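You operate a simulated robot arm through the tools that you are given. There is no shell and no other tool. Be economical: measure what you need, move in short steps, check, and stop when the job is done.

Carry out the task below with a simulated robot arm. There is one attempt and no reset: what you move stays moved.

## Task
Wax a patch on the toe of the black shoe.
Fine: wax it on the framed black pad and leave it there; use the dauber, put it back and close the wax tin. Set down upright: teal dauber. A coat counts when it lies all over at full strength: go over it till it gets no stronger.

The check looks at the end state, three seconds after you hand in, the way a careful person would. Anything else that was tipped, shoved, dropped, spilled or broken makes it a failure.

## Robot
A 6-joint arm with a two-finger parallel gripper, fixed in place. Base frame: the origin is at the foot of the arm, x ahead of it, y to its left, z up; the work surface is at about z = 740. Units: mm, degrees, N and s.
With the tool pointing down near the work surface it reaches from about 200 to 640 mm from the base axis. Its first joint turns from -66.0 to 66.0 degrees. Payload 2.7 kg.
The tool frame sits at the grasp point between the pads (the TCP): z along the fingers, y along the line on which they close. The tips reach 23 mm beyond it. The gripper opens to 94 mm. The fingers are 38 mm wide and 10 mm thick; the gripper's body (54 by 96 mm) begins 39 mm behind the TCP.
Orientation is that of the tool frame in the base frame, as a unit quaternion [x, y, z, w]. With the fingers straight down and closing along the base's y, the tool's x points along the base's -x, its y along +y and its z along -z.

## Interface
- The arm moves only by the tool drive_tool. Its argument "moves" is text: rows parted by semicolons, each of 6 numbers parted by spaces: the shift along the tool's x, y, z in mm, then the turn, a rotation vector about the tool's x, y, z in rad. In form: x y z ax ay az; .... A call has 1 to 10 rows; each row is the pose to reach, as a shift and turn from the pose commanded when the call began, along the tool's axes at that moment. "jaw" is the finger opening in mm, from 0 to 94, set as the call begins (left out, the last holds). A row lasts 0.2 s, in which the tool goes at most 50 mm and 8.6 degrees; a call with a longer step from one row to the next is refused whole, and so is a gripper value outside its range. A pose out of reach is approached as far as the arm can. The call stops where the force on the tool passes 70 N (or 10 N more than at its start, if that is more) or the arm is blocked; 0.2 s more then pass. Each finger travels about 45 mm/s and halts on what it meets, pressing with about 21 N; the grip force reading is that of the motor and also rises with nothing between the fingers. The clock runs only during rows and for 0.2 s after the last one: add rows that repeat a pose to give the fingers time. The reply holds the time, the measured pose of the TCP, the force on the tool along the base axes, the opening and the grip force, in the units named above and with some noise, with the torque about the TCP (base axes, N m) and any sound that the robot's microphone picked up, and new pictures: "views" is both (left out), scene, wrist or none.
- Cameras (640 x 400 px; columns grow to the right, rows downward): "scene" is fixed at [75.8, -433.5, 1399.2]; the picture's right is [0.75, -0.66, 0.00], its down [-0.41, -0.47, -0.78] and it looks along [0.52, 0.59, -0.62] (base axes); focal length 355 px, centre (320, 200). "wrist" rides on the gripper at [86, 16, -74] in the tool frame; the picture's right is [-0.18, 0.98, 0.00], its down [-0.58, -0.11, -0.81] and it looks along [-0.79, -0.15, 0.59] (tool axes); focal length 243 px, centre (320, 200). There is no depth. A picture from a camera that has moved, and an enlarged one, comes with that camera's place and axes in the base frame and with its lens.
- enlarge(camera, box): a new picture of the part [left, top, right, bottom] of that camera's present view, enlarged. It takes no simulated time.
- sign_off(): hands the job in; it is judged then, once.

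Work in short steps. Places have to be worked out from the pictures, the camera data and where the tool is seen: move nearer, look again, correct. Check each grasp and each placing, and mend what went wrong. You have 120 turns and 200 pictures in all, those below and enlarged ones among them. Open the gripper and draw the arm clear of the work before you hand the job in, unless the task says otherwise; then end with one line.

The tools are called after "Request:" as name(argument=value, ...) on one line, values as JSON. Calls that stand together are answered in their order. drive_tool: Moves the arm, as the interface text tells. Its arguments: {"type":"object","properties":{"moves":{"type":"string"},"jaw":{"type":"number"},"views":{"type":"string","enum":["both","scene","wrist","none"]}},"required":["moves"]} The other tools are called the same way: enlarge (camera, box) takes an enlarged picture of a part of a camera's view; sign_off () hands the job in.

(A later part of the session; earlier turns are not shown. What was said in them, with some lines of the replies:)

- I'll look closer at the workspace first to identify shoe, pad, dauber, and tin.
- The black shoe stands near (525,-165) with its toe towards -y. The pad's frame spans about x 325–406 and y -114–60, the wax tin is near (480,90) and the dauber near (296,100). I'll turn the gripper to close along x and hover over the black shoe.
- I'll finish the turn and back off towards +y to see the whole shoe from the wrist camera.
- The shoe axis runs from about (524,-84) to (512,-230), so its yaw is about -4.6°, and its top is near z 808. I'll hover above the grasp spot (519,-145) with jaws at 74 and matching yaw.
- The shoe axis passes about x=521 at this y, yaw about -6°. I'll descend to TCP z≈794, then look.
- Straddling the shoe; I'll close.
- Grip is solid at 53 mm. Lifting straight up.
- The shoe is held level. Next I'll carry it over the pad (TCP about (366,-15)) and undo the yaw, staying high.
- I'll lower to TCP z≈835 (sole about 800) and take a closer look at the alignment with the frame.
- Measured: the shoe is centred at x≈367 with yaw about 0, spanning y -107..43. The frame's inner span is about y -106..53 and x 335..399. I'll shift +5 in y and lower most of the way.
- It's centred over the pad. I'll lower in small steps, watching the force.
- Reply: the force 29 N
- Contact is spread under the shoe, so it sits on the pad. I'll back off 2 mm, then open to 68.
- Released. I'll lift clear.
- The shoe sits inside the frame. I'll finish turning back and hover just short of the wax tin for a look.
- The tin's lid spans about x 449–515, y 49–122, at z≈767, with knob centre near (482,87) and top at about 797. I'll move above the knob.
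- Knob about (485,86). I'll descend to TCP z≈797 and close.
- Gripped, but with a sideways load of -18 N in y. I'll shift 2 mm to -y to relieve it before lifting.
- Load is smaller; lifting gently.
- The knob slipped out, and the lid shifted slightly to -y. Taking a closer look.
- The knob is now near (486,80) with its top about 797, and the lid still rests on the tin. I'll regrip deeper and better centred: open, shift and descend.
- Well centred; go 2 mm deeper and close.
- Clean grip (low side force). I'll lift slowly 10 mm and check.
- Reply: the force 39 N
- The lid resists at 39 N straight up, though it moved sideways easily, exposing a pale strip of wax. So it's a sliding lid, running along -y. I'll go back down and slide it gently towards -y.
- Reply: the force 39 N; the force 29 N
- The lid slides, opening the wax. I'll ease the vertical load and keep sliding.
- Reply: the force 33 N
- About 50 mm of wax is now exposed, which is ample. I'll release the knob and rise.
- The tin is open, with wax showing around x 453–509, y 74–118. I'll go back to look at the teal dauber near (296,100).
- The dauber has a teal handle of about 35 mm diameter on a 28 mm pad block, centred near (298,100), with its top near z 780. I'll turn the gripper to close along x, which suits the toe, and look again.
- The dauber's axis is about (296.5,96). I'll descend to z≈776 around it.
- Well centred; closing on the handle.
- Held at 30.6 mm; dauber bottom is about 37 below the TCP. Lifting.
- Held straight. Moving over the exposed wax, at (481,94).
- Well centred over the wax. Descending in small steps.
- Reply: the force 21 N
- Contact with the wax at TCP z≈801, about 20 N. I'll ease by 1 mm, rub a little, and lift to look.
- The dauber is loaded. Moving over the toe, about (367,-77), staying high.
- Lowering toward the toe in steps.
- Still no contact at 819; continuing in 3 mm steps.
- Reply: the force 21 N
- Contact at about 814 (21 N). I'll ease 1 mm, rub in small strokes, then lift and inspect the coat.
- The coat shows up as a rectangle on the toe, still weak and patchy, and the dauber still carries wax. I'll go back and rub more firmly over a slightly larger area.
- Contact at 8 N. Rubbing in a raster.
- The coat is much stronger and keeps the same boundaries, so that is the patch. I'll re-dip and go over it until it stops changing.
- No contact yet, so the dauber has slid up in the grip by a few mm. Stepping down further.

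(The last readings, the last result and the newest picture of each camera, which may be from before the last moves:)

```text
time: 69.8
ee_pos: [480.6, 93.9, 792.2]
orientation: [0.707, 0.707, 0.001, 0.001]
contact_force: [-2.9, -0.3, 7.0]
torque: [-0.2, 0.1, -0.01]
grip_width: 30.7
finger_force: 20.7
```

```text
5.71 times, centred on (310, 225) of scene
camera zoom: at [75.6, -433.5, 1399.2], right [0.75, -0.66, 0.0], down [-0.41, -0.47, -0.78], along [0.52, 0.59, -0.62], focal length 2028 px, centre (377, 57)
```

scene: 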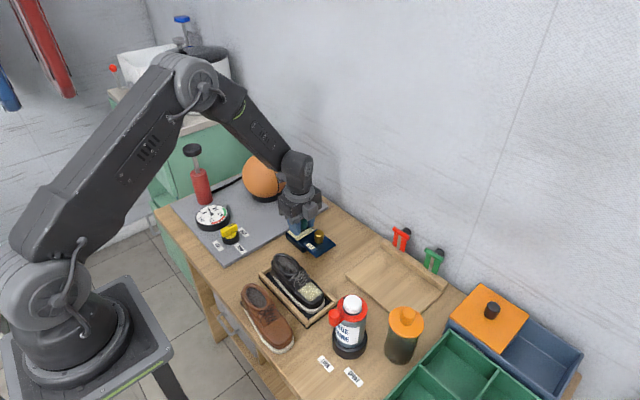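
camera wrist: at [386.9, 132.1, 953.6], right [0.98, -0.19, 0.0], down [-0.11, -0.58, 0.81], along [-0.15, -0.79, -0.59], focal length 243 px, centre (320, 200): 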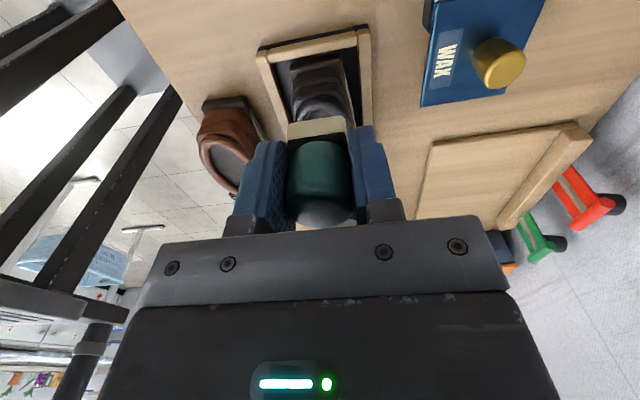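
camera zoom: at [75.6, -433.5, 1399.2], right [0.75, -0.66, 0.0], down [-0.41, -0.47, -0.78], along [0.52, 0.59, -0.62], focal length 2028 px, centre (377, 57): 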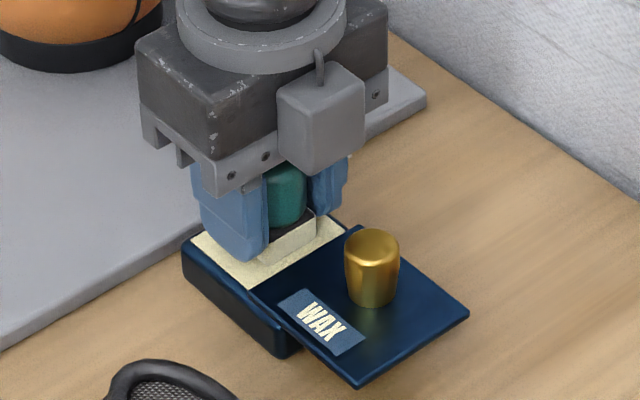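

The dauber slid up about 8 mm in the fingers. It stands flat on the wax now, so I'll release slightly, raise the fingers 8 mm and regrip.

Request:
drive_tool(moves="0 0 -0.5 0 0 0; 0 0 -0.5 0 0 0; 0 0 -0.5 0 0 0", jaw=42, views="none")

Request:
drive_tool(moves="0 0 -4 0 0 0; 0 0 -8 0 0 0; 0 0 -8 0 0 0")

Request:
enlarge(camera="wrist", box=[200, 50, 440, 250])

Request:
enlarge(camera="scene", box=[270, 190, 350, 260])

```text
time: 70.6
ee_pos: [481.4, 94.2, 792.8]
orientation: [0.707, 0.707, 0.0, 0.001]
contact_force: [-0.2, 0.4, -0.5]
torque: [0.02, 0.01, 0.02]
grip_width: 42.2
finger_force: 0.1
```

```text
time: 71.4
ee_pos: [481.0, 93.8, 801.0]
orientation: [0.708, 0.706, 0.0, 0.001]
contact_force: [-0.3, -1.0, -0.4]
torque: [0.05, 0.02, -0.01]
grip_width: 42.1
finger_force: 0.0
camera wrist: at [497.7, 181.4, 874.3], right [0.98, -0.19, 0.0], down [-0.11, -0.58, 0.81], along [-0.15, -0.79, -0.59], focal length 243 px, centre (320, 200)
```

scene: 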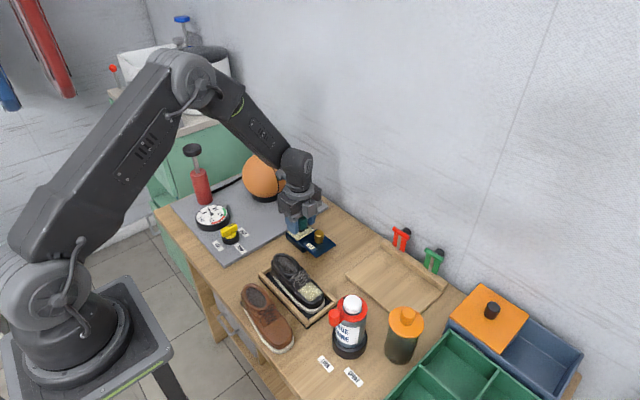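
wrist: 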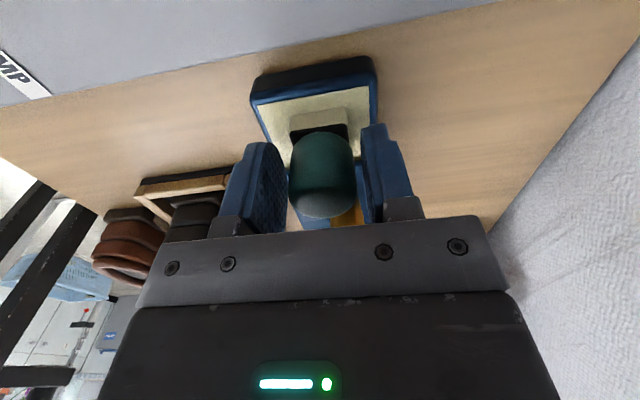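

```text
2.00 times, centred on (320, 150) of wrist
camera zoom: at [497.7, 181.4, 874.3], right [0.98, -0.19, 0.0], down [-0.11, -0.58, 0.81], along [-0.15, -0.79, -0.59], focal length 485 px, centre (320, 300)
```

zoom: 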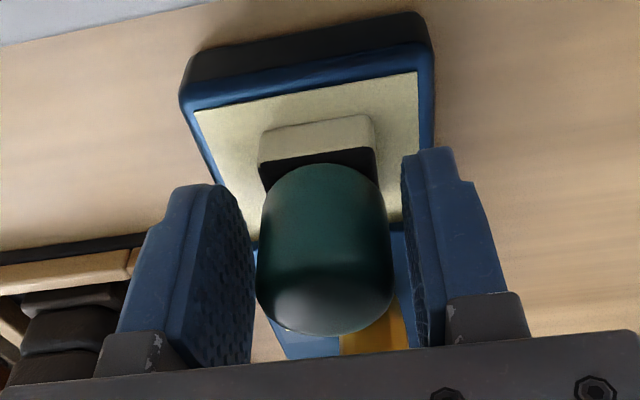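

```text
5.71 times, centred on (310, 225) of scene
camera zoom: at [75.8, -433.5, 1399.2], right [0.75, -0.66, 0.0], down [-0.41, -0.47, -0.78], along [0.52, 0.59, -0.62], focal length 2028 px, centre (377, 57)
```

zoom: 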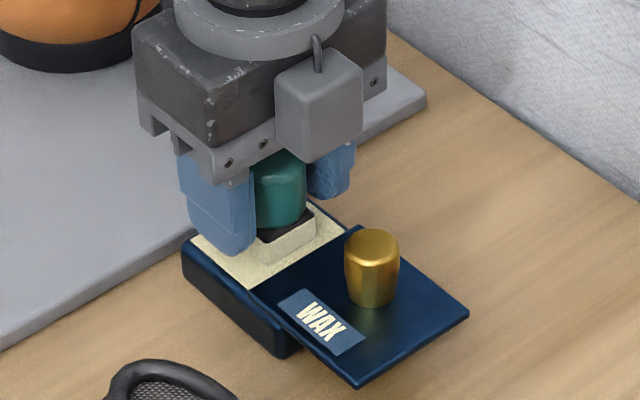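

Standing upright and free. Regripping with the tightest setting.

Request:
drive_tool(moves="0 0 0 0 0 0; 0 0 0 0 0 0; 0 0 0 0 0 0; 0 0 0 0 0 0", jaw=0, views="none")

Request:
drive_tool(moves="0 0 0.5 0 0 0; 0 4 0.5 0 0 0; 0 -4 0.5 0 0 0; 0 0 0.5 0 0 0; 0 0 -20 0 0 0; 0 0 -60 0 0 0; 0 0 -70 0 0 0; 0 0 -70 0 0 0", views="wrist")

```text
time: 72.4
ee_pos: [481.1, 94.1, 802.3]
orientation: [0.708, 0.706, 0.0, 0.001]
contact_force: [-1.1, -0.6, 0.0]
torque: [-0.03, 0.03, 0.01]
grip_width: 30.7
finger_force: 21.1
```

```text
time: 74.2
ee_pos: [481.5, 95.7, 872.0]
orientation: [0.708, 0.706, 0.0, 0.002]
contact_force: [0.2, -0.4, -0.8]
torque: [-0.01, 0.04, 0.0]
grip_width: 31.0
finger_force: 21.1
camera wrist: at [497.8, 181.8, 945.5], right [0.98, -0.19, 0.0], down [-0.11, -0.58, 0.81], along [-0.15, -0.79, -0.59], focal length 243 px, centre (320, 200)
```

wrist: 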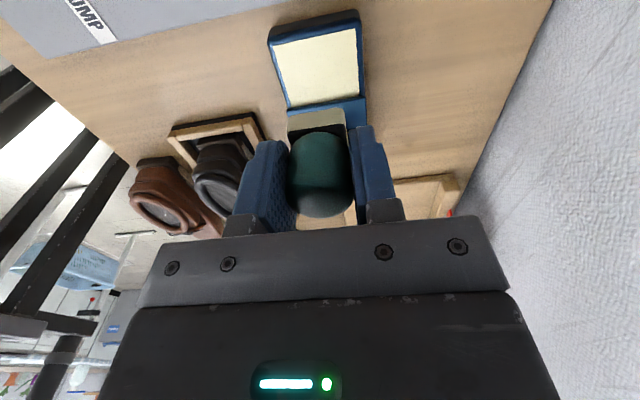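

Reloaded. Back to the toe, stopping just above contact.

Request:
drive_tool(moves="-40 -26 -5 0 0 0; -80 -52 -5 0 0 0; -120 -78 -5 0 0 0; -155 -101 -5 0 0 0; -172 -113 0 0 0 0; -172 -113 30 0 0 0; -172 -113 50 0 0 0; -172 -113 55 0 0 0; -172 -113 55 0 0 0", views="none")

Request:
drive_tool(moves="0 0 1 0 0 0; 0 0 2 0 0 0; 0 0 2 0 0 0", views="none")

```text
time: 76.2
ee_pos: [367.9, -77.5, 819.5]
orientation: [0.708, 0.706, 0.001, 0.003]
contact_force: [-5.3, -0.6, 19.5]
torque: [-0.01, 0.22, -0.03]
grip_width: 30.4
finger_force: 21.6
```

```text
time: 77.0
ee_pos: [368.2, -77.5, 817.0]
orientation: [0.708, 0.707, 0.001, 0.002]
contact_force: [-0.1, 2.7, 20.6]
torque: [0.03, 0.08, 0.03]
grip_width: 30.9
finger_force: 21.0
```

In contact at 20 N. Rubbing with a raster, keeping light pressure.

Request:
drive_tool(moves="7 0 -0.7 0 0 0; 7 -7 -0.5 0 0 0; 0 -7 -0.5 0 0 0; -7 -7 0 0 0 0; -7 0 0 0 0 0; -7 7 0 0 0 0; 0 7 0 0 0 0; 7 7 0 0 0 0; 7 0 0 0 0 0; 0 0 0.3 0 0 0", views="none")

Request:
drive_tool(moves="7 0 0.3 0 0 0; 7 -7 0.3 0 0 0; 0 -7 0.3 0 0 0; -7 -7 0.6 0 0 0; -7 0 0.6 0 0 0; -7 7 0.6 0 0 0; 0 7 0.6 0 0 0; 7 7 0.6 0 0 0; 7 0 0.6 0 0 0; 0 0 0.6 0 0 0", views="none")

Request:
drive_tool(moves="0 0 -20 0 0 0; 10 0 -50 0 0 0; 50 0 -65 0 0 0; 90 0 -65 0 0 0; 120 0 -65 0 0 0; 120 0 -65 0 0 0", views="scene")

Request:
enlarge(camera="scene", box=[260, 250, 340, 320])

```text
time: 79.2
ee_pos: [368.0, -77.7, 813.9]
orientation: [0.707, 0.707, 0.0, 0.001]
contact_force: [-0.1, 4.6, 7.7]
torque: [0.05, -0.02, -0.04]
grip_width: 30.8
finger_force: 21.2
```

```text
time: 81.4
ee_pos: [366.2, -77.6, 813.6]
orientation: [0.707, 0.707, 0.0, 0.001]
contact_force: [-0.2, -0.3, 0.0]
torque: [0.0, -0.05, -0.01]
grip_width: 30.9
finger_force: 21.0
```

```text
time: 82.8
ee_pos: [365.3, 42.0, 878.5]
orientation: [0.709, 0.706, 0.001, 0.001]
contact_force: [0.8, -0.2, -0.3]
torque: [0.0, -0.01, -0.01]
grip_width: 30.7
finger_force: 21.1
```

scene: 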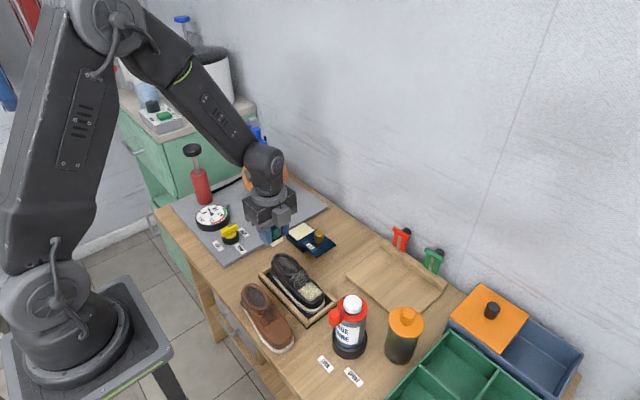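

```text
5.71 times, centred on (300, 285) of scene
camera zoom: at [75.8, -433.5, 1399.2], right [0.75, -0.66, 0.0], down [-0.41, -0.47, -0.78], along [0.52, 0.59, -0.62], focal length 2028 px, centre (434, -286)
```

zoom: 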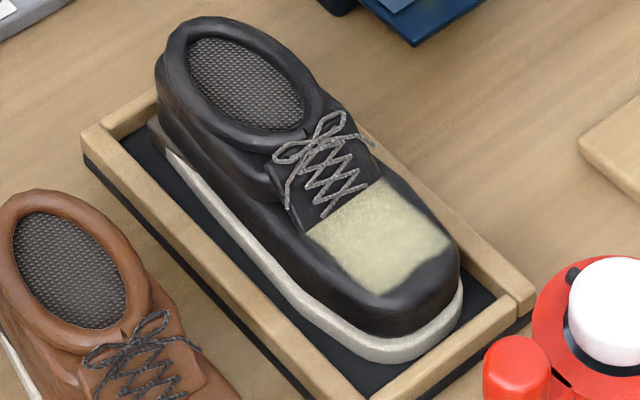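

Request:
enlarge(camera="scene", box=[292, 266, 324, 290])

```text
16.00 times, centred on (308, 278) of scene
camera zoom: at [75.8, -433.5, 1399.2], right [0.75, -0.66, 0.0], down [-0.41, -0.47, -0.78], along [0.52, 0.59, -0.62], focal length 5678 px, centre (512, -1048)
```

zoom: 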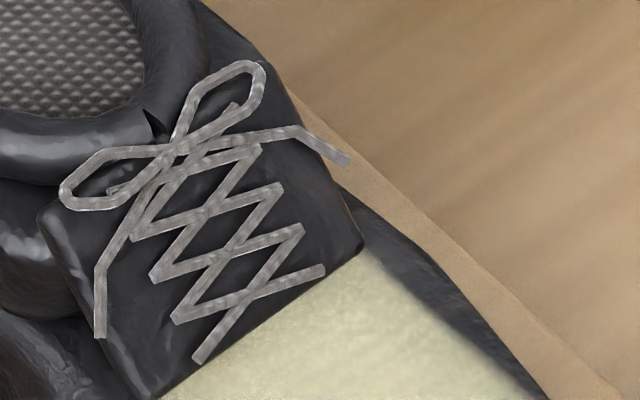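

Request:
enlarge(camera="scene", box=[292, 280, 328, 304])

```text
16.00 times, centred on (310, 292) of scene
camera zoom: at [75.8, -433.5, 1399.2], right [0.75, -0.66, 0.0], down [-0.41, -0.47, -0.78], along [0.52, 0.59, -0.62], focal length 5678 px, centre (480, -1272)
```

zoom: 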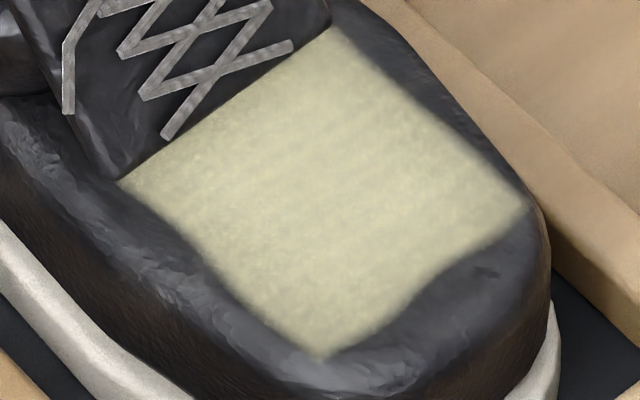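

The coat is nearly uniform now. I'll do one more thorough pass, wider at the edges, and compare.

Request:
drive_tool(moves="-40 0 0 0 0 0; -80 1 0 0 0 0; -120 2 0 0 0 0; -120 2 30 0 0 0; -120 2 55 0 0 0; -120 2 64 0 0 0; -120 2 66 0 0 0; -120 2 66 0 0 0", views="none")

Request:
drive_tool(moves="0 0 1 0 0 0; 0 0 2 0 0 0; 0 0 2 0 0 0", views="none")

```text
time: 84.6
ee_pos: [369.8, -76.5, 815.3]
orientation: [0.708, 0.706, 0.0, 0.002]
contact_force: [0.6, 0.4, 0.2]
torque: [0.02, 0.02, 0.02]
grip_width: 30.7
finger_force: 21.2
```

```text
time: 85.4
ee_pos: [371.2, -76.9, 810.7]
orientation: [0.708, 0.706, 0.001, 0.002]
contact_force: [-1.0, -1.1, 19.7]
torque: [-0.02, 0.1, -0.04]
grip_width: 31.0
finger_force: 20.7
```

Request:
drive_tool(moves="8 0 -0.5 0 0 0; 8 -9 -0.3 0 0 0; 0 -9 -0.3 0 0 0; -8 -9 0.2 0 0 0; -8 0 0.2 0 0 0; -8 7 0.2 0 0 0; 0 7 0.2 0 0 0; 8 7 0 0 0 0; 8 0 0 0 0 0; 0 0 0.4 0 0 0", views="none")

Request:
drive_tool(moves="0 -9 0.4 0 0 0; -8 -9 0.8 0 0 0; -10 0 1 0 0 0; -10 7 1 0 0 0; 0 7 0.8 0 0 0; 8 7 0.6 0 0 0; 8 0 0.6 0 0 0; 8 -9 0.8 0 0 0; 0 -5 0.8 0 0 0; 0 0 0.8 0 0 0", views="none")

Request:
drive_tool(moves="0 0 -20 0 0 0; 10 0 -50 0 0 0; 50 0 -65 0 0 0; 90 0 -65 0 0 0; 120 0 -65 0 0 0; 120 0 -65 0 0 0", views="scene")

Request:
enlarge(camera="scene", box=[292, 280, 328, 304])

```text
time: 87.6
ee_pos: [369.8, -77.2, 811.7]
orientation: [0.708, 0.707, 0.0, 0.001]
contact_force: [0.1, -0.1, -0.7]
torque: [-0.02, 0.01, 0.01]
grip_width: 30.9
finger_force: 20.1
```

```text
time: 89.8
ee_pos: [368.7, -77.6, 808.5]
orientation: [0.709, 0.705, -0.001, 0.0]
contact_force: [-4.2, 0.8, 7.3]
torque: [-0.1, 0.04, -0.01]
grip_width: 30.6
finger_force: 20.8
```

```text
time: 91.2
ee_pos: [370.6, 41.1, 875.4]
orientation: [0.709, 0.706, 0.0, 0.001]
contact_force: [-0.1, 0.3, -0.4]
torque: [0.01, 0.01, 0.01]
grip_width: 30.9
finger_force: 21.1
```

scene: 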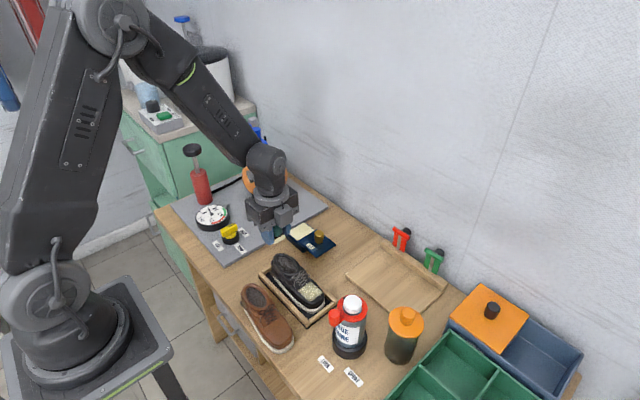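

```text
16.00 times, centred on (310, 292) of scene
camera zoom: at [75.8, -433.5, 1399.2], right [0.75, -0.66, 0.0], down [-0.41, -0.47, -0.78], along [0.52, 0.59, -0.62], focal length 5678 px, centre (480, -1272)
```

zoom: 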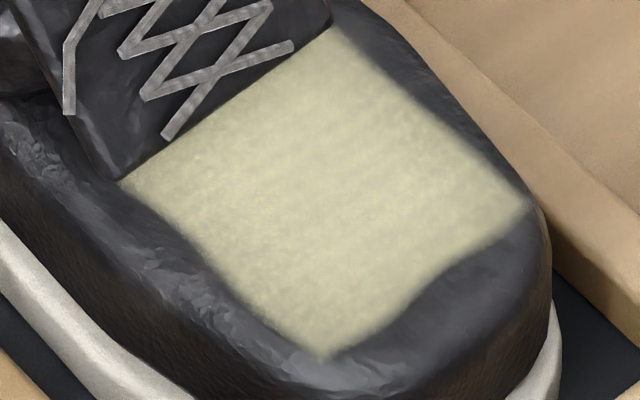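

The coat no longer changes, so it's saturated. I'll check the dauber's attitude in the grip before putting it back.

Request:
enlarge(camera="wrist", box=[200, 50, 440, 250])

Request:
enlarge(camera="scene", box=[240, 190, 310, 250])

```text
2.00 times, centred on (320, 150) of wrist
camera zoom: at [388.3, 129.2, 948.8], right [0.98, -0.19, 0.0], down [-0.11, -0.58, 0.81], along [-0.15, -0.79, -0.59], focal length 485 px, centre (320, 300)
```

zoom: 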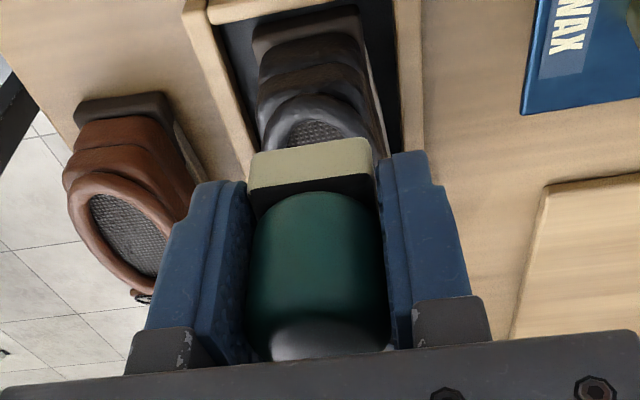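

```text
6.67 times, centred on (275, 220) of scene
camera zoom: at [75.8, -433.5, 1399.2], right [0.75, -0.66, 0.0], down [-0.41, -0.47, -0.78], along [0.52, 0.59, -0.62], focal length 2366 px, centre (620, 67)
```

zoom: 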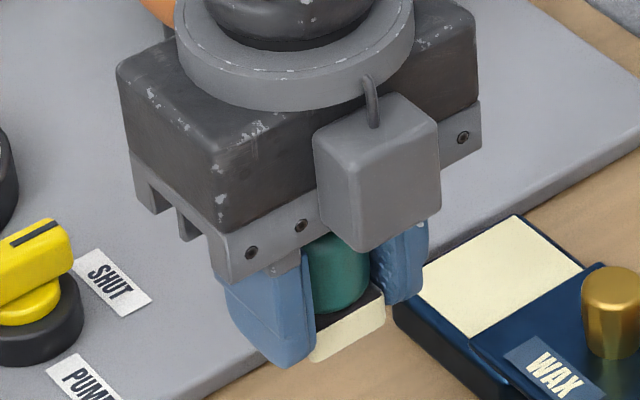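

The dauber is upright in the grip, having slid up about 6 mm. Carrying it back to its spot at (295,96) and lowering part way.

Request:
drive_tool(moves="20 -27 0 0 0 0; 40 -54 0 0 0 0; 55 -75 0 0 0 0; 55 -75 30 0 0 0; 55 -75 60 0 0 0; 55 -75 85 0 0 0; 55 -75 93 0 0 0; 55 -75 93 0 0 0")

Request:
enlarge(camera="scene", box=[200, 230, 280, 290])

```text
time: 93.0
ee_pos: [294.4, 97.9, 781.4]
orientation: [0.708, 0.706, 0.0, 0.001]
contact_force: [-0.3, 0.3, -1.5]
torque: [-0.01, 0.0, 0.01]
grip_width: 30.7
finger_force: 21.0
camera wrist: at [312.5, 184.8, 855.0], right [0.98, -0.19, 0.0], down [-0.11, -0.58, 0.81], along [-0.15, -0.79, -0.59], focal length 243 px, centre (320, 200)
```

scene: 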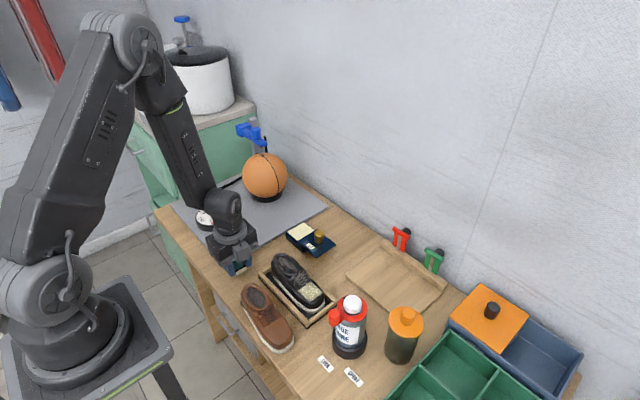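
wrist: 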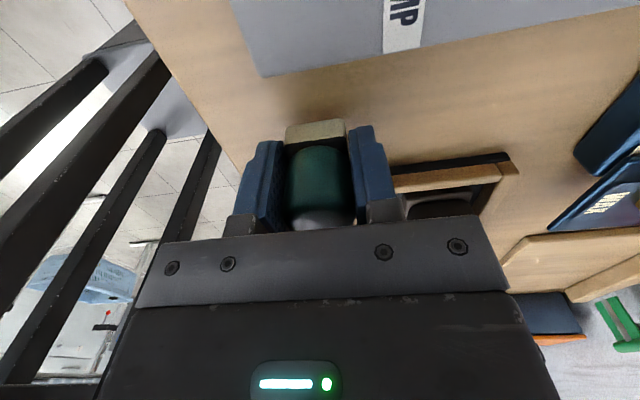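

```text
6.67 times, centred on (240, 260) of scene
camera zoom: at [75.8, -433.5, 1399.2], right [0.75, -0.66, 0.0], down [-0.41, -0.47, -0.78], along [0.52, 0.59, -0.62], focal length 2366 px, centre (853, -200)
```

zoom: 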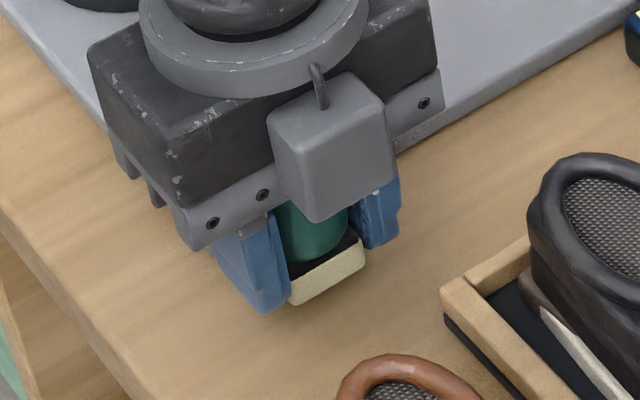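

About 8 mm to go; lowering in small steps until contact.

Request:
drive_tool(moves="0 0 2.5 0 0 0; 0 0 5 0 0 0; 0 0 7 0 0 0; 0 0 7 0 0 0", views="none")

Request:
drive_tool(moves="0 0 1 0 0 0; 0 0 2 0 0 0; 0 0 2 0 0 0", views="none")

```text
time: 94.0
ee_pos: [295.1, 97.1, 773.8]
orientation: [0.708, 0.706, 0.0, 0.001]
contact_force: [0.3, -0.6, 0.0]
torque: [0.04, 0.0, 0.01]
grip_width: 31.0
finger_force: 20.9
```

```text
time: 94.8
ee_pos: [293.8, 96.3, 773.4]
orientation: [0.708, 0.706, 0.001, 0.001]
contact_force: [-0.4, 0.2, -1.1]
torque: [-0.02, 0.02, -0.01]
grip_width: 30.7
finger_force: 20.8
```

Request:
drive_tool(moves="0 0 1 0 0 0; 0 0 2 0 0 0; 0 0 2 0 0 0", views="none")

Request:
drive_tool(moves="0 0 1 0 0 0; 0 0 1.5 0 0 0; 0 0 1.5 0 0 0", views="none")

```text
time: 95.6
ee_pos: [295.2, 97.2, 770.2]
orientation: [0.708, 0.706, 0.0, 0.001]
contact_force: [0.2, -0.3, -0.6]
torque: [-0.02, -0.02, 0.03]
grip_width: 30.8
finger_force: 21.5
```

```text
time: 96.4
ee_pos: [295.3, 96.9, 767.6]
orientation: [0.707, 0.707, -0.001, 0.001]
contact_force: [0.8, -0.5, 0.4]
torque: [0.02, -0.02, -0.03]
grip_width: 30.6
finger_force: 20.9
```

Tips are near z 745 with still no contact. Looking before going on.

Request:
enlarge(camera="scene", box=[210, 240, 270, 290])

Request:
enlarge(camera="wrist", box=[200, 50, 440, 250])

```text
8.00 times, centred on (240, 265) of scene
camera zoom: at [75.8, -433.5, 1399.2], right [0.75, -0.66, 0.0], down [-0.41, -0.47, -0.78], along [0.52, 0.59, -0.62], focal length 2839 px, centre (960, -320)
```

zoom: 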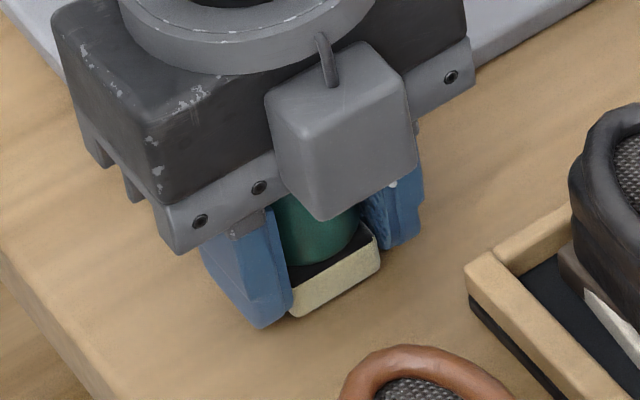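

```text
2.00 times, centred on (320, 150) of wrist
camera zoom: at [312.5, 184.5, 841.9], right [0.98, -0.19, 0.0], down [-0.11, -0.58, 0.81], along [-0.15, -0.79, -0.59], focal length 485 px, centre (320, 300)
```

zoom: 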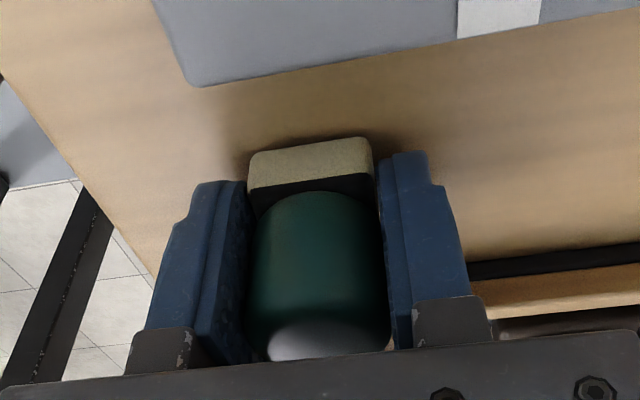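

The pad is now about 2 mm above the table. One more small step.

Request:
drive_tool(moves="0 0 0.7 0 0 0; 0 0 1.3 0 0 0; 0 0 1.3 0 0 0", views="none")

```text
time: 97.2
ee_pos: [295.8, 97.9, 767.4]
orientation: [0.708, 0.706, 0.0, 0.001]
contact_force: [-0.5, 0.4, -0.1]
torque: [0.02, -0.02, -0.01]
grip_width: 31.0
finger_force: 21.2
```

Request:
drive_tool(moves="0 0 0.7 0 0 0; 0 0 1.2 0 0 0; 0 0 1.2 0 0 0", views="none")

```text
time: 98.0
ee_pos: [295.1, 97.9, 766.1]
orientation: [0.708, 0.706, 0.0, 0.001]
contact_force: [-2.3, 0.2, 7.5]
torque: [-0.09, 0.13, -0.01]
grip_width: 30.8
finger_force: 21.2
```

Contact at 7.5 N, so the dauber is on the table. Releasing.

Request:
drive_tool(moves="0 0 -0.5 0 0 0; 0 0 -0.5 0 0 0; 0 0 -0.5 0 0 0; 0 0 -0.5 0 0 0", jaw=56, views="none")

Request:
drive_tool(moves="0 0 -10 0 0 0; 0 0 -30 0 0 0; 0 0 -70 0 0 0; 0 0 -110 0 0 0; 0 0 -110 0 0 0")

Request:
enlarge(camera="scene", box=[210, 240, 270, 290])

```text
time: 99.0
ee_pos: [295.6, 97.7, 767.6]
orientation: [0.707, 0.707, -0.001, 0.001]
contact_force: [-0.2, -0.6, -0.1]
torque: [-0.03, 0.01, 0.02]
grip_width: 56.3
finger_force: 0.2
```

```text
time: 100.2
ee_pos: [295.0, 97.4, 878.0]
orientation: [0.708, 0.707, -0.001, 0.0]
contact_force: [0.0, -0.7, 0.1]
torque: [-0.01, -0.04, -0.01]
grip_width: 56.1
finger_force: 0.1
camera wrist: at [312.3, 184.4, 951.7], right [0.98, -0.19, 0.0], down [-0.11, -0.58, 0.81], along [-0.15, -0.79, -0.59], focal length 243 px, centre (320, 200)
```

scene: 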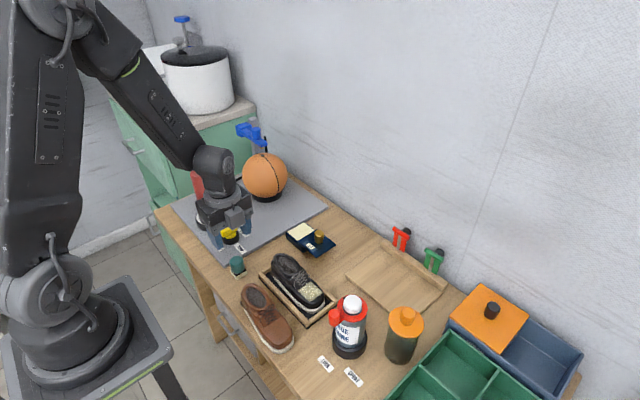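
wrist: 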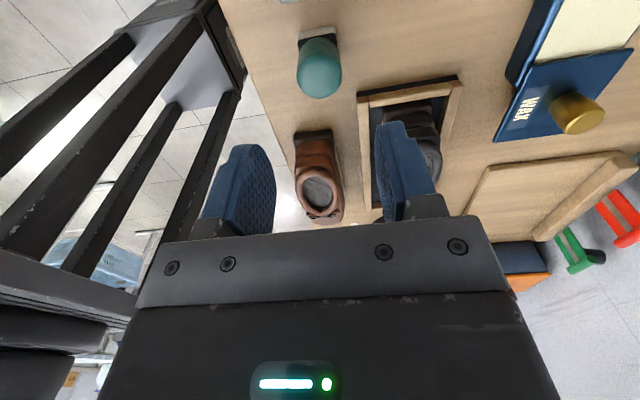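

```text
8.00 times, centred on (240, 265) of scene
camera zoom: at [75.8, -433.5, 1399.2], right [0.75, -0.66, 0.0], down [-0.41, -0.47, -0.78], along [0.52, 0.59, -0.62], focal length 2839 px, centre (960, -320)
```

zoom: 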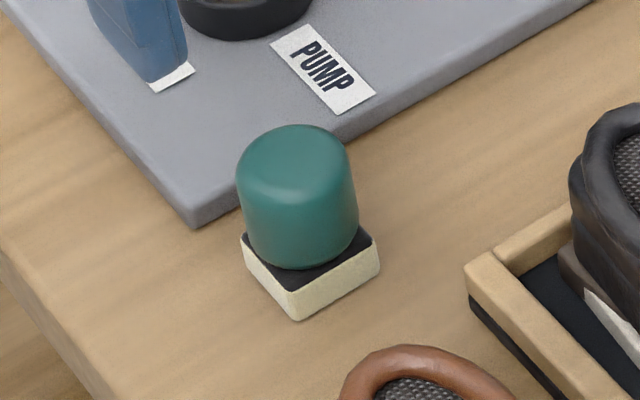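

The dauber stands upright back at its place. Next I'll move over the lid knob (about (487,34)) to slide the tin closed.

Request:
drive_tool(moves="0 45 0 0 0 0; -15 90 0 0 0 0; -30 135 0 0 0 0; -48 175 0 0 0 0; -63 192 10 0 0 0; -63 192 35 0 0 0; -63 192 35 0 0 0")

Request:
enlarge(camera="wrist", box=[200, 0, 440, 200])

Request:
enlarge(camera="scene", box=[270, 190, 350, 260])

```text
time: 101.8
ee_pos: [487.8, 32.8, 842.5]
orientation: [0.707, 0.707, -0.001, 0.001]
contact_force: [-0.7, 0.9, -0.4]
torque: [0.01, 0.02, 0.02]
grip_width: 56.2
finger_force: 0.1
camera wrist: at [505.2, 120.3, 915.3], right [0.98, -0.19, 0.0], down [-0.11, -0.58, 0.81], along [-0.15, -0.79, -0.59], focal length 243 px, centre (320, 200)
```

scene: 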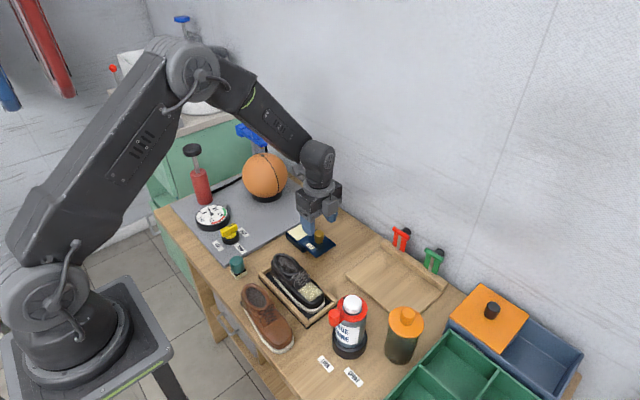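
wrist: 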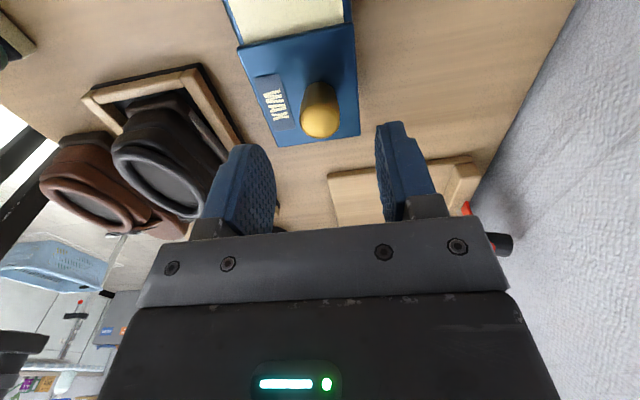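

```text
2.00 times, centred on (320, 100) of wrist
camera zoom: at [505.2, 120.3, 915.3], right [0.98, -0.19, 0.0], down [-0.11, -0.58, 0.81], along [-0.15, -0.79, -0.59], focal length 485 px, centre (320, 400)
```

zoom: 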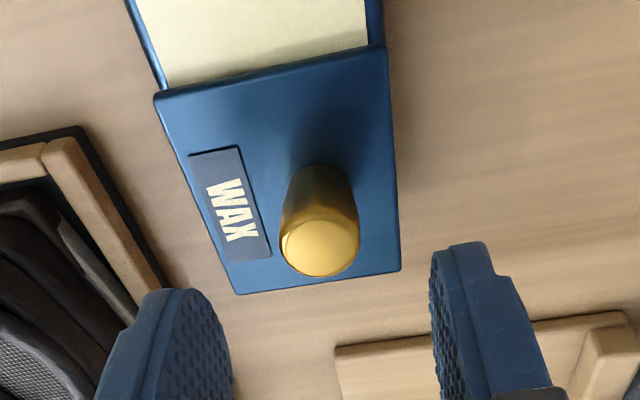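

```text
5.71 times, centred on (310, 225) of scene
camera zoom: at [75.8, -433.5, 1399.2], right [0.75, -0.66, 0.0], down [-0.41, -0.47, -0.78], along [0.52, 0.59, -0.62], focal length 2028 px, centre (377, 57)
```

zoom: 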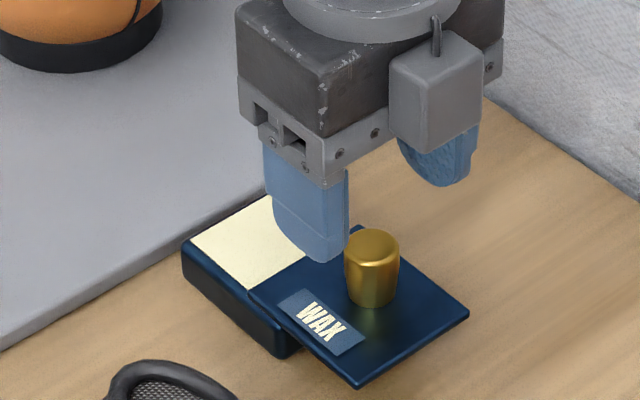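

Knob is at about (489,36). Descending and gripping it across x.

Request:
drive_tool(moves="3 1 0 0 0 0; 3 1 15 0 0 0; 3 1 30 0 0 0; 3 1 45 0 0 0; 3 1 45 0 0 0", views="none")

Request:
drive_tool(moves="0 0 0 0 0 0; 0 0 0 0 0 0; 0 0 0 0 0 0; 0 0 0 0 0 0; 0 0 0 0 0 0", jaw=12, views="wrist")

```text
time: 103.0
ee_pos: [488.3, 36.5, 798.1]
orientation: [0.707, 0.707, 0.0, 0.001]
contact_force: [-0.6, 0.8, -0.7]
torque: [-0.02, 0.0, -0.01]
grip_width: 56.0
finger_force: 0.0
```

```text
time: 104.2
ee_pos: [488.8, 36.9, 797.7]
orientation: [0.707, 0.707, -0.001, 0.001]
contact_force: [3.7, 0.6, -3.4]
torque: [0.05, 0.01, 0.02]
grip_width: 23.0
finger_force: 44.7
camera wrist: at [505.2, 124.3, 870.0], right [0.98, -0.19, 0.0], down [-0.11, -0.58, 0.81], along [-0.15, -0.79, -0.59], focal length 243 px, centre (320, 200)
```

wrist: 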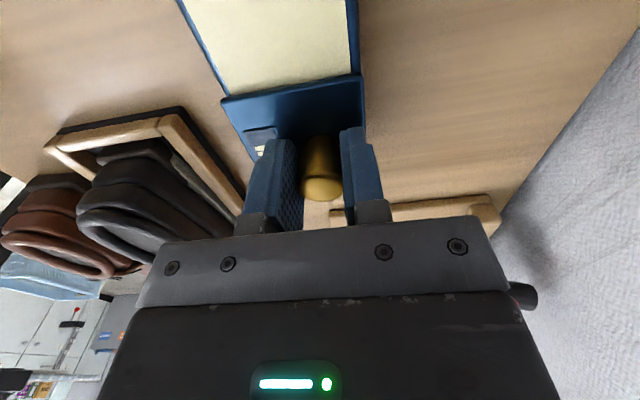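

Gripped with little side load. Sliding the lid towards +y.

Request:
drive_tool(moves="6 0 0 0 0 0; 13 0 0 0 0 0; 20 0 0 0 0 0; 27 0 0 0 0 0; 34 0 0 0 0 0; 40 0 0 0 0 0; 44 0 0 0 0 0; 44 0 0 0 0 0", views="none")

Request:
drive_tool(moves="2 0 0 0 0 0; 4 0 0 0 0 0; 6 0 0 0 0 0; 6 0 0 0 0 0")

Request:
enlarge(camera="wrist", box=[200, 0, 440, 200])

Request:
enlarge(camera="scene", box=[270, 190, 350, 260])

```text
time: 106.0
ee_pos: [487.6, 82.5, 796.5]
orientation: [0.708, 0.706, -0.001, 0.0]
contact_force: [5.9, 0.1, -23.2]
torque: [0.03, 0.0, -0.06]
grip_width: 22.9
finger_force: 45.1
```

```text
time: 107.0
ee_pos: [488.0, 87.7, 796.1]
orientation: [0.708, 0.706, 0.0, 0.002]
contact_force: [-0.8, 0.7, -12.1]
torque: [-0.39, 0.08, 0.0]
grip_width: 23.0
finger_force: 45.4
camera wrist: at [505.4, 174.3, 870.1], right [0.98, -0.19, 0.0], down [-0.11, -0.58, 0.81], along [-0.15, -0.79, -0.59], focal length 243 px, centre (320, 200)
```

scene: 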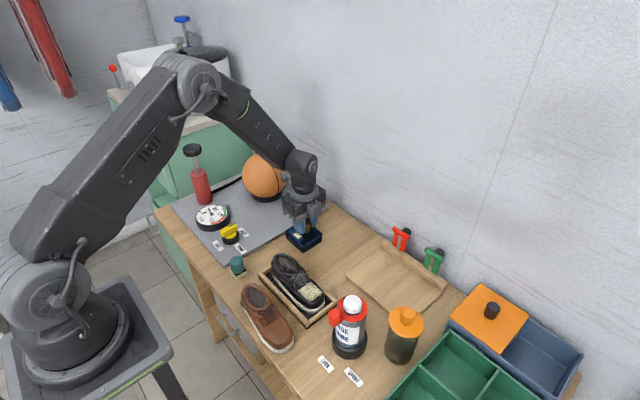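
wrist: 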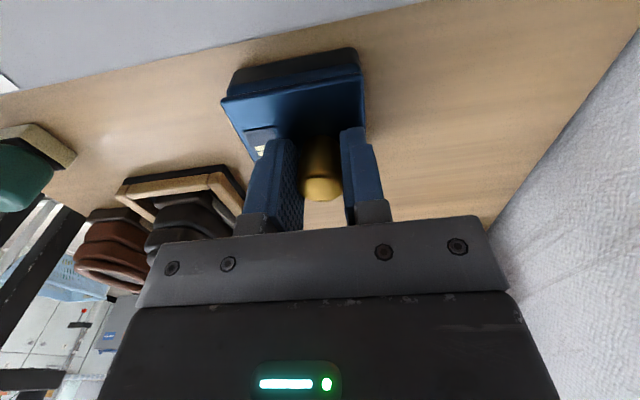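

```text
2.00 times, centred on (320, 100) of wrist
camera zoom: at [505.4, 174.3, 870.1], right [0.98, -0.19, 0.0], down [-0.11, -0.58, 0.81], along [-0.15, -0.79, -0.59], focal length 485 px, centre (320, 400)
```

zoom: 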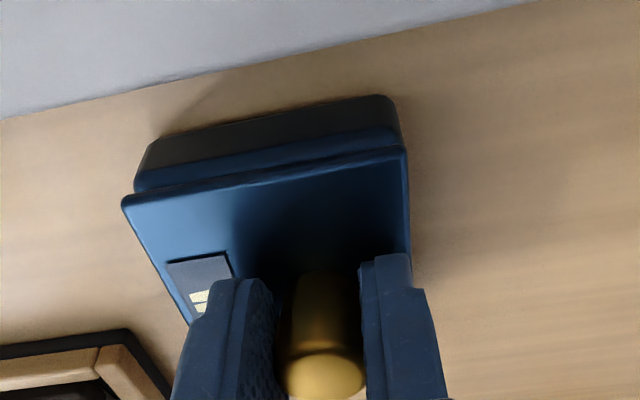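

```text
5.71 times, centred on (310, 225) of scene
camera zoom: at [75.9, -433.4, 1399.2], right [0.75, -0.66, 0.0], down [-0.41, -0.47, -0.78], along [0.52, 0.59, -0.62], focal length 2028 px, centre (377, 57)
```

zoom: 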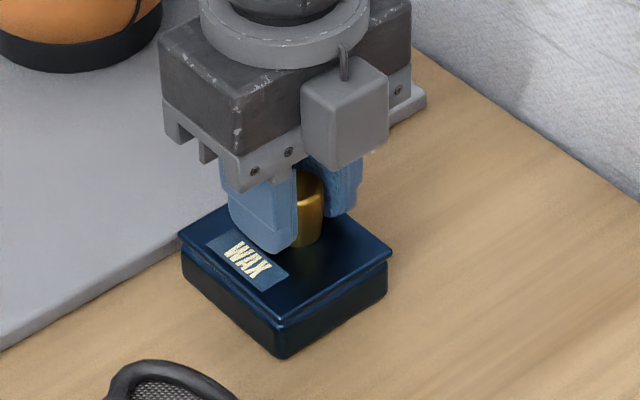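

The lid looks shut. I'll ease the upward pull, release, rise and inspect.

Request:
drive_tool(moves="0 0 1 0 0 0; 0 0 1 0 0 0; 0 0 1 0 0 0", views="none")

Request:
drive_tool(moves="0 0 0 0 0 0; 0 0 0 0 0 0; 0 0 0 0 0 0; 0 0 -20 0 0 0; 0 0 -60 0 0 0; 0 0 -100 0 0 0; 0 0 -100 0 0 0", jaw=56)

Request:
enlarge(camera="wrist", box=[220, 0, 420, 150])

Request:
enlarge(camera="scene", box=[200, 200, 360, 300])

```text
time: 107.8
ee_pos: [488.0, 86.7, 798.0]
orientation: [0.708, 0.706, 0.0, 0.001]
contact_force: [-10.4, -0.5, 9.2]
torque: [-0.32, 0.17, -0.02]
grip_width: 22.8
finger_force: 44.7
```

```text
time: 109.4
ee_pos: [487.8, 87.5, 897.3]
orientation: [0.708, 0.706, 0.0, 0.0]
contact_force: [-0.2, -0.4, -1.1]
torque: [0.0, -0.02, 0.01]
grip_width: 55.9
finger_force: 0.2
camera wrist: at [505.0, 175.2, 970.5], right [0.98, -0.19, 0.0], down [-0.11, -0.58, 0.81], along [-0.15, -0.79, -0.59], focal length 243 px, centre (320, 200)
```

scene: 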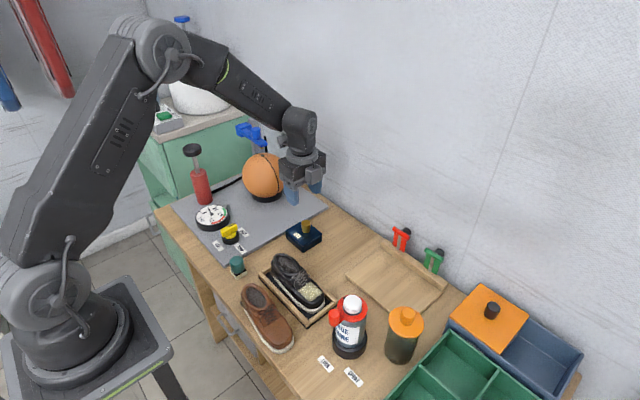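
wrist: 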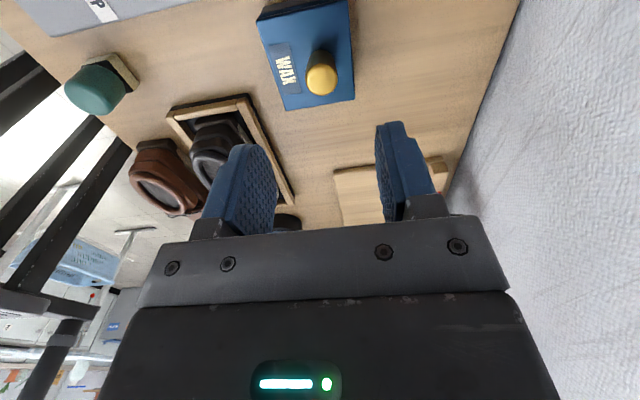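

```text
2.67 times, centred on (320, 75) of wrist
camera zoom: at [505.0, 175.2, 970.5], right [0.98, -0.19, 0.0], down [-0.11, -0.58, 0.81], along [-0.15, -0.79, -0.59], focal length 647 px, centre (320, 533)
```

zoom: 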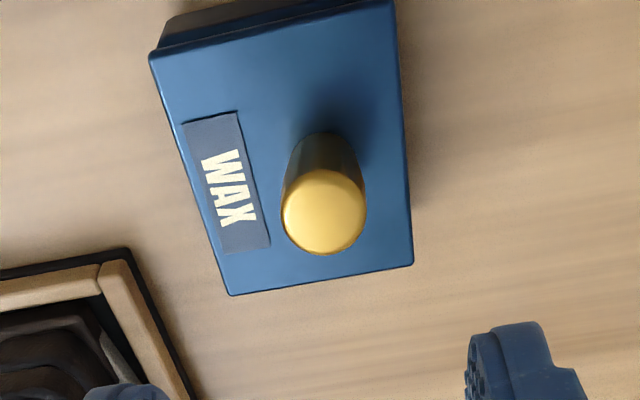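

```text
4.00 times, centred on (280, 250) of scene
camera zoom: at [75.8, -433.5, 1399.2], right [0.75, -0.66, 0.0], down [-0.41, -0.47, -0.78], along [0.52, 0.59, -0.62], focal length 1420 px, centre (480, 0)
```

zoom: 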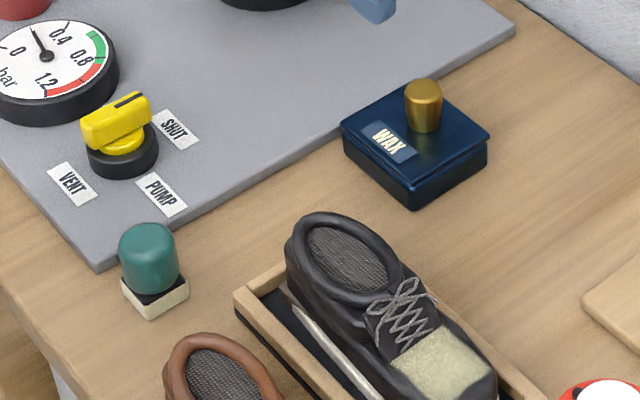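

The tin matches its original closed appearance, the dauber stands upright in its place, and the waxed shoe sits in the frame. Drawing the arm clear.

Request:
drive_tool(moves="0 0 -45 0 0 0; 0 -20 -90 0 0 0; 0 -40 -135 0 0 0; 0 -60 -180 0 0 0; 0 -60 -200 0 0 0; 0 -60 -200 0 0 0", views="scene", jaw=80)

```text
time: 110.8
ee_pos: [427.6, 87.5, 1094.9]
orientation: [0.708, 0.706, 0.0, 0.001]
contact_force: [0.0, -0.2, 0.4]
torque: [0.01, 0.0, -0.01]
grip_width: 80.1
finger_force: 0.1
```

scene: 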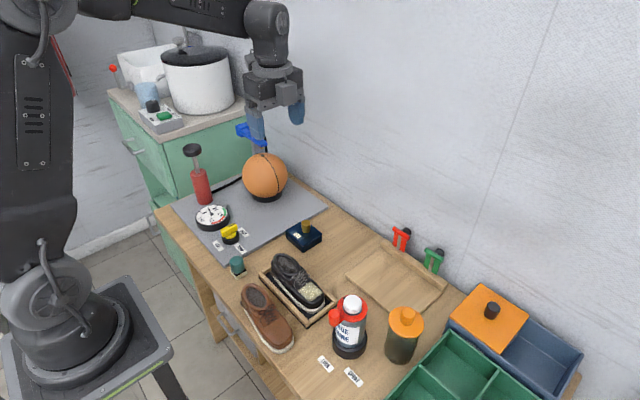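

Everything is in place and the arm is clear, so I'm handing in.

Request:
sign_off()

```text
The job is handed in.
```

The black shoe is on the framed pad with an even coat of wax on its toe that got no stronger on the last pass; the teal dauber is back upright within a few millimetres of where it stood, and the wax tin is closed.
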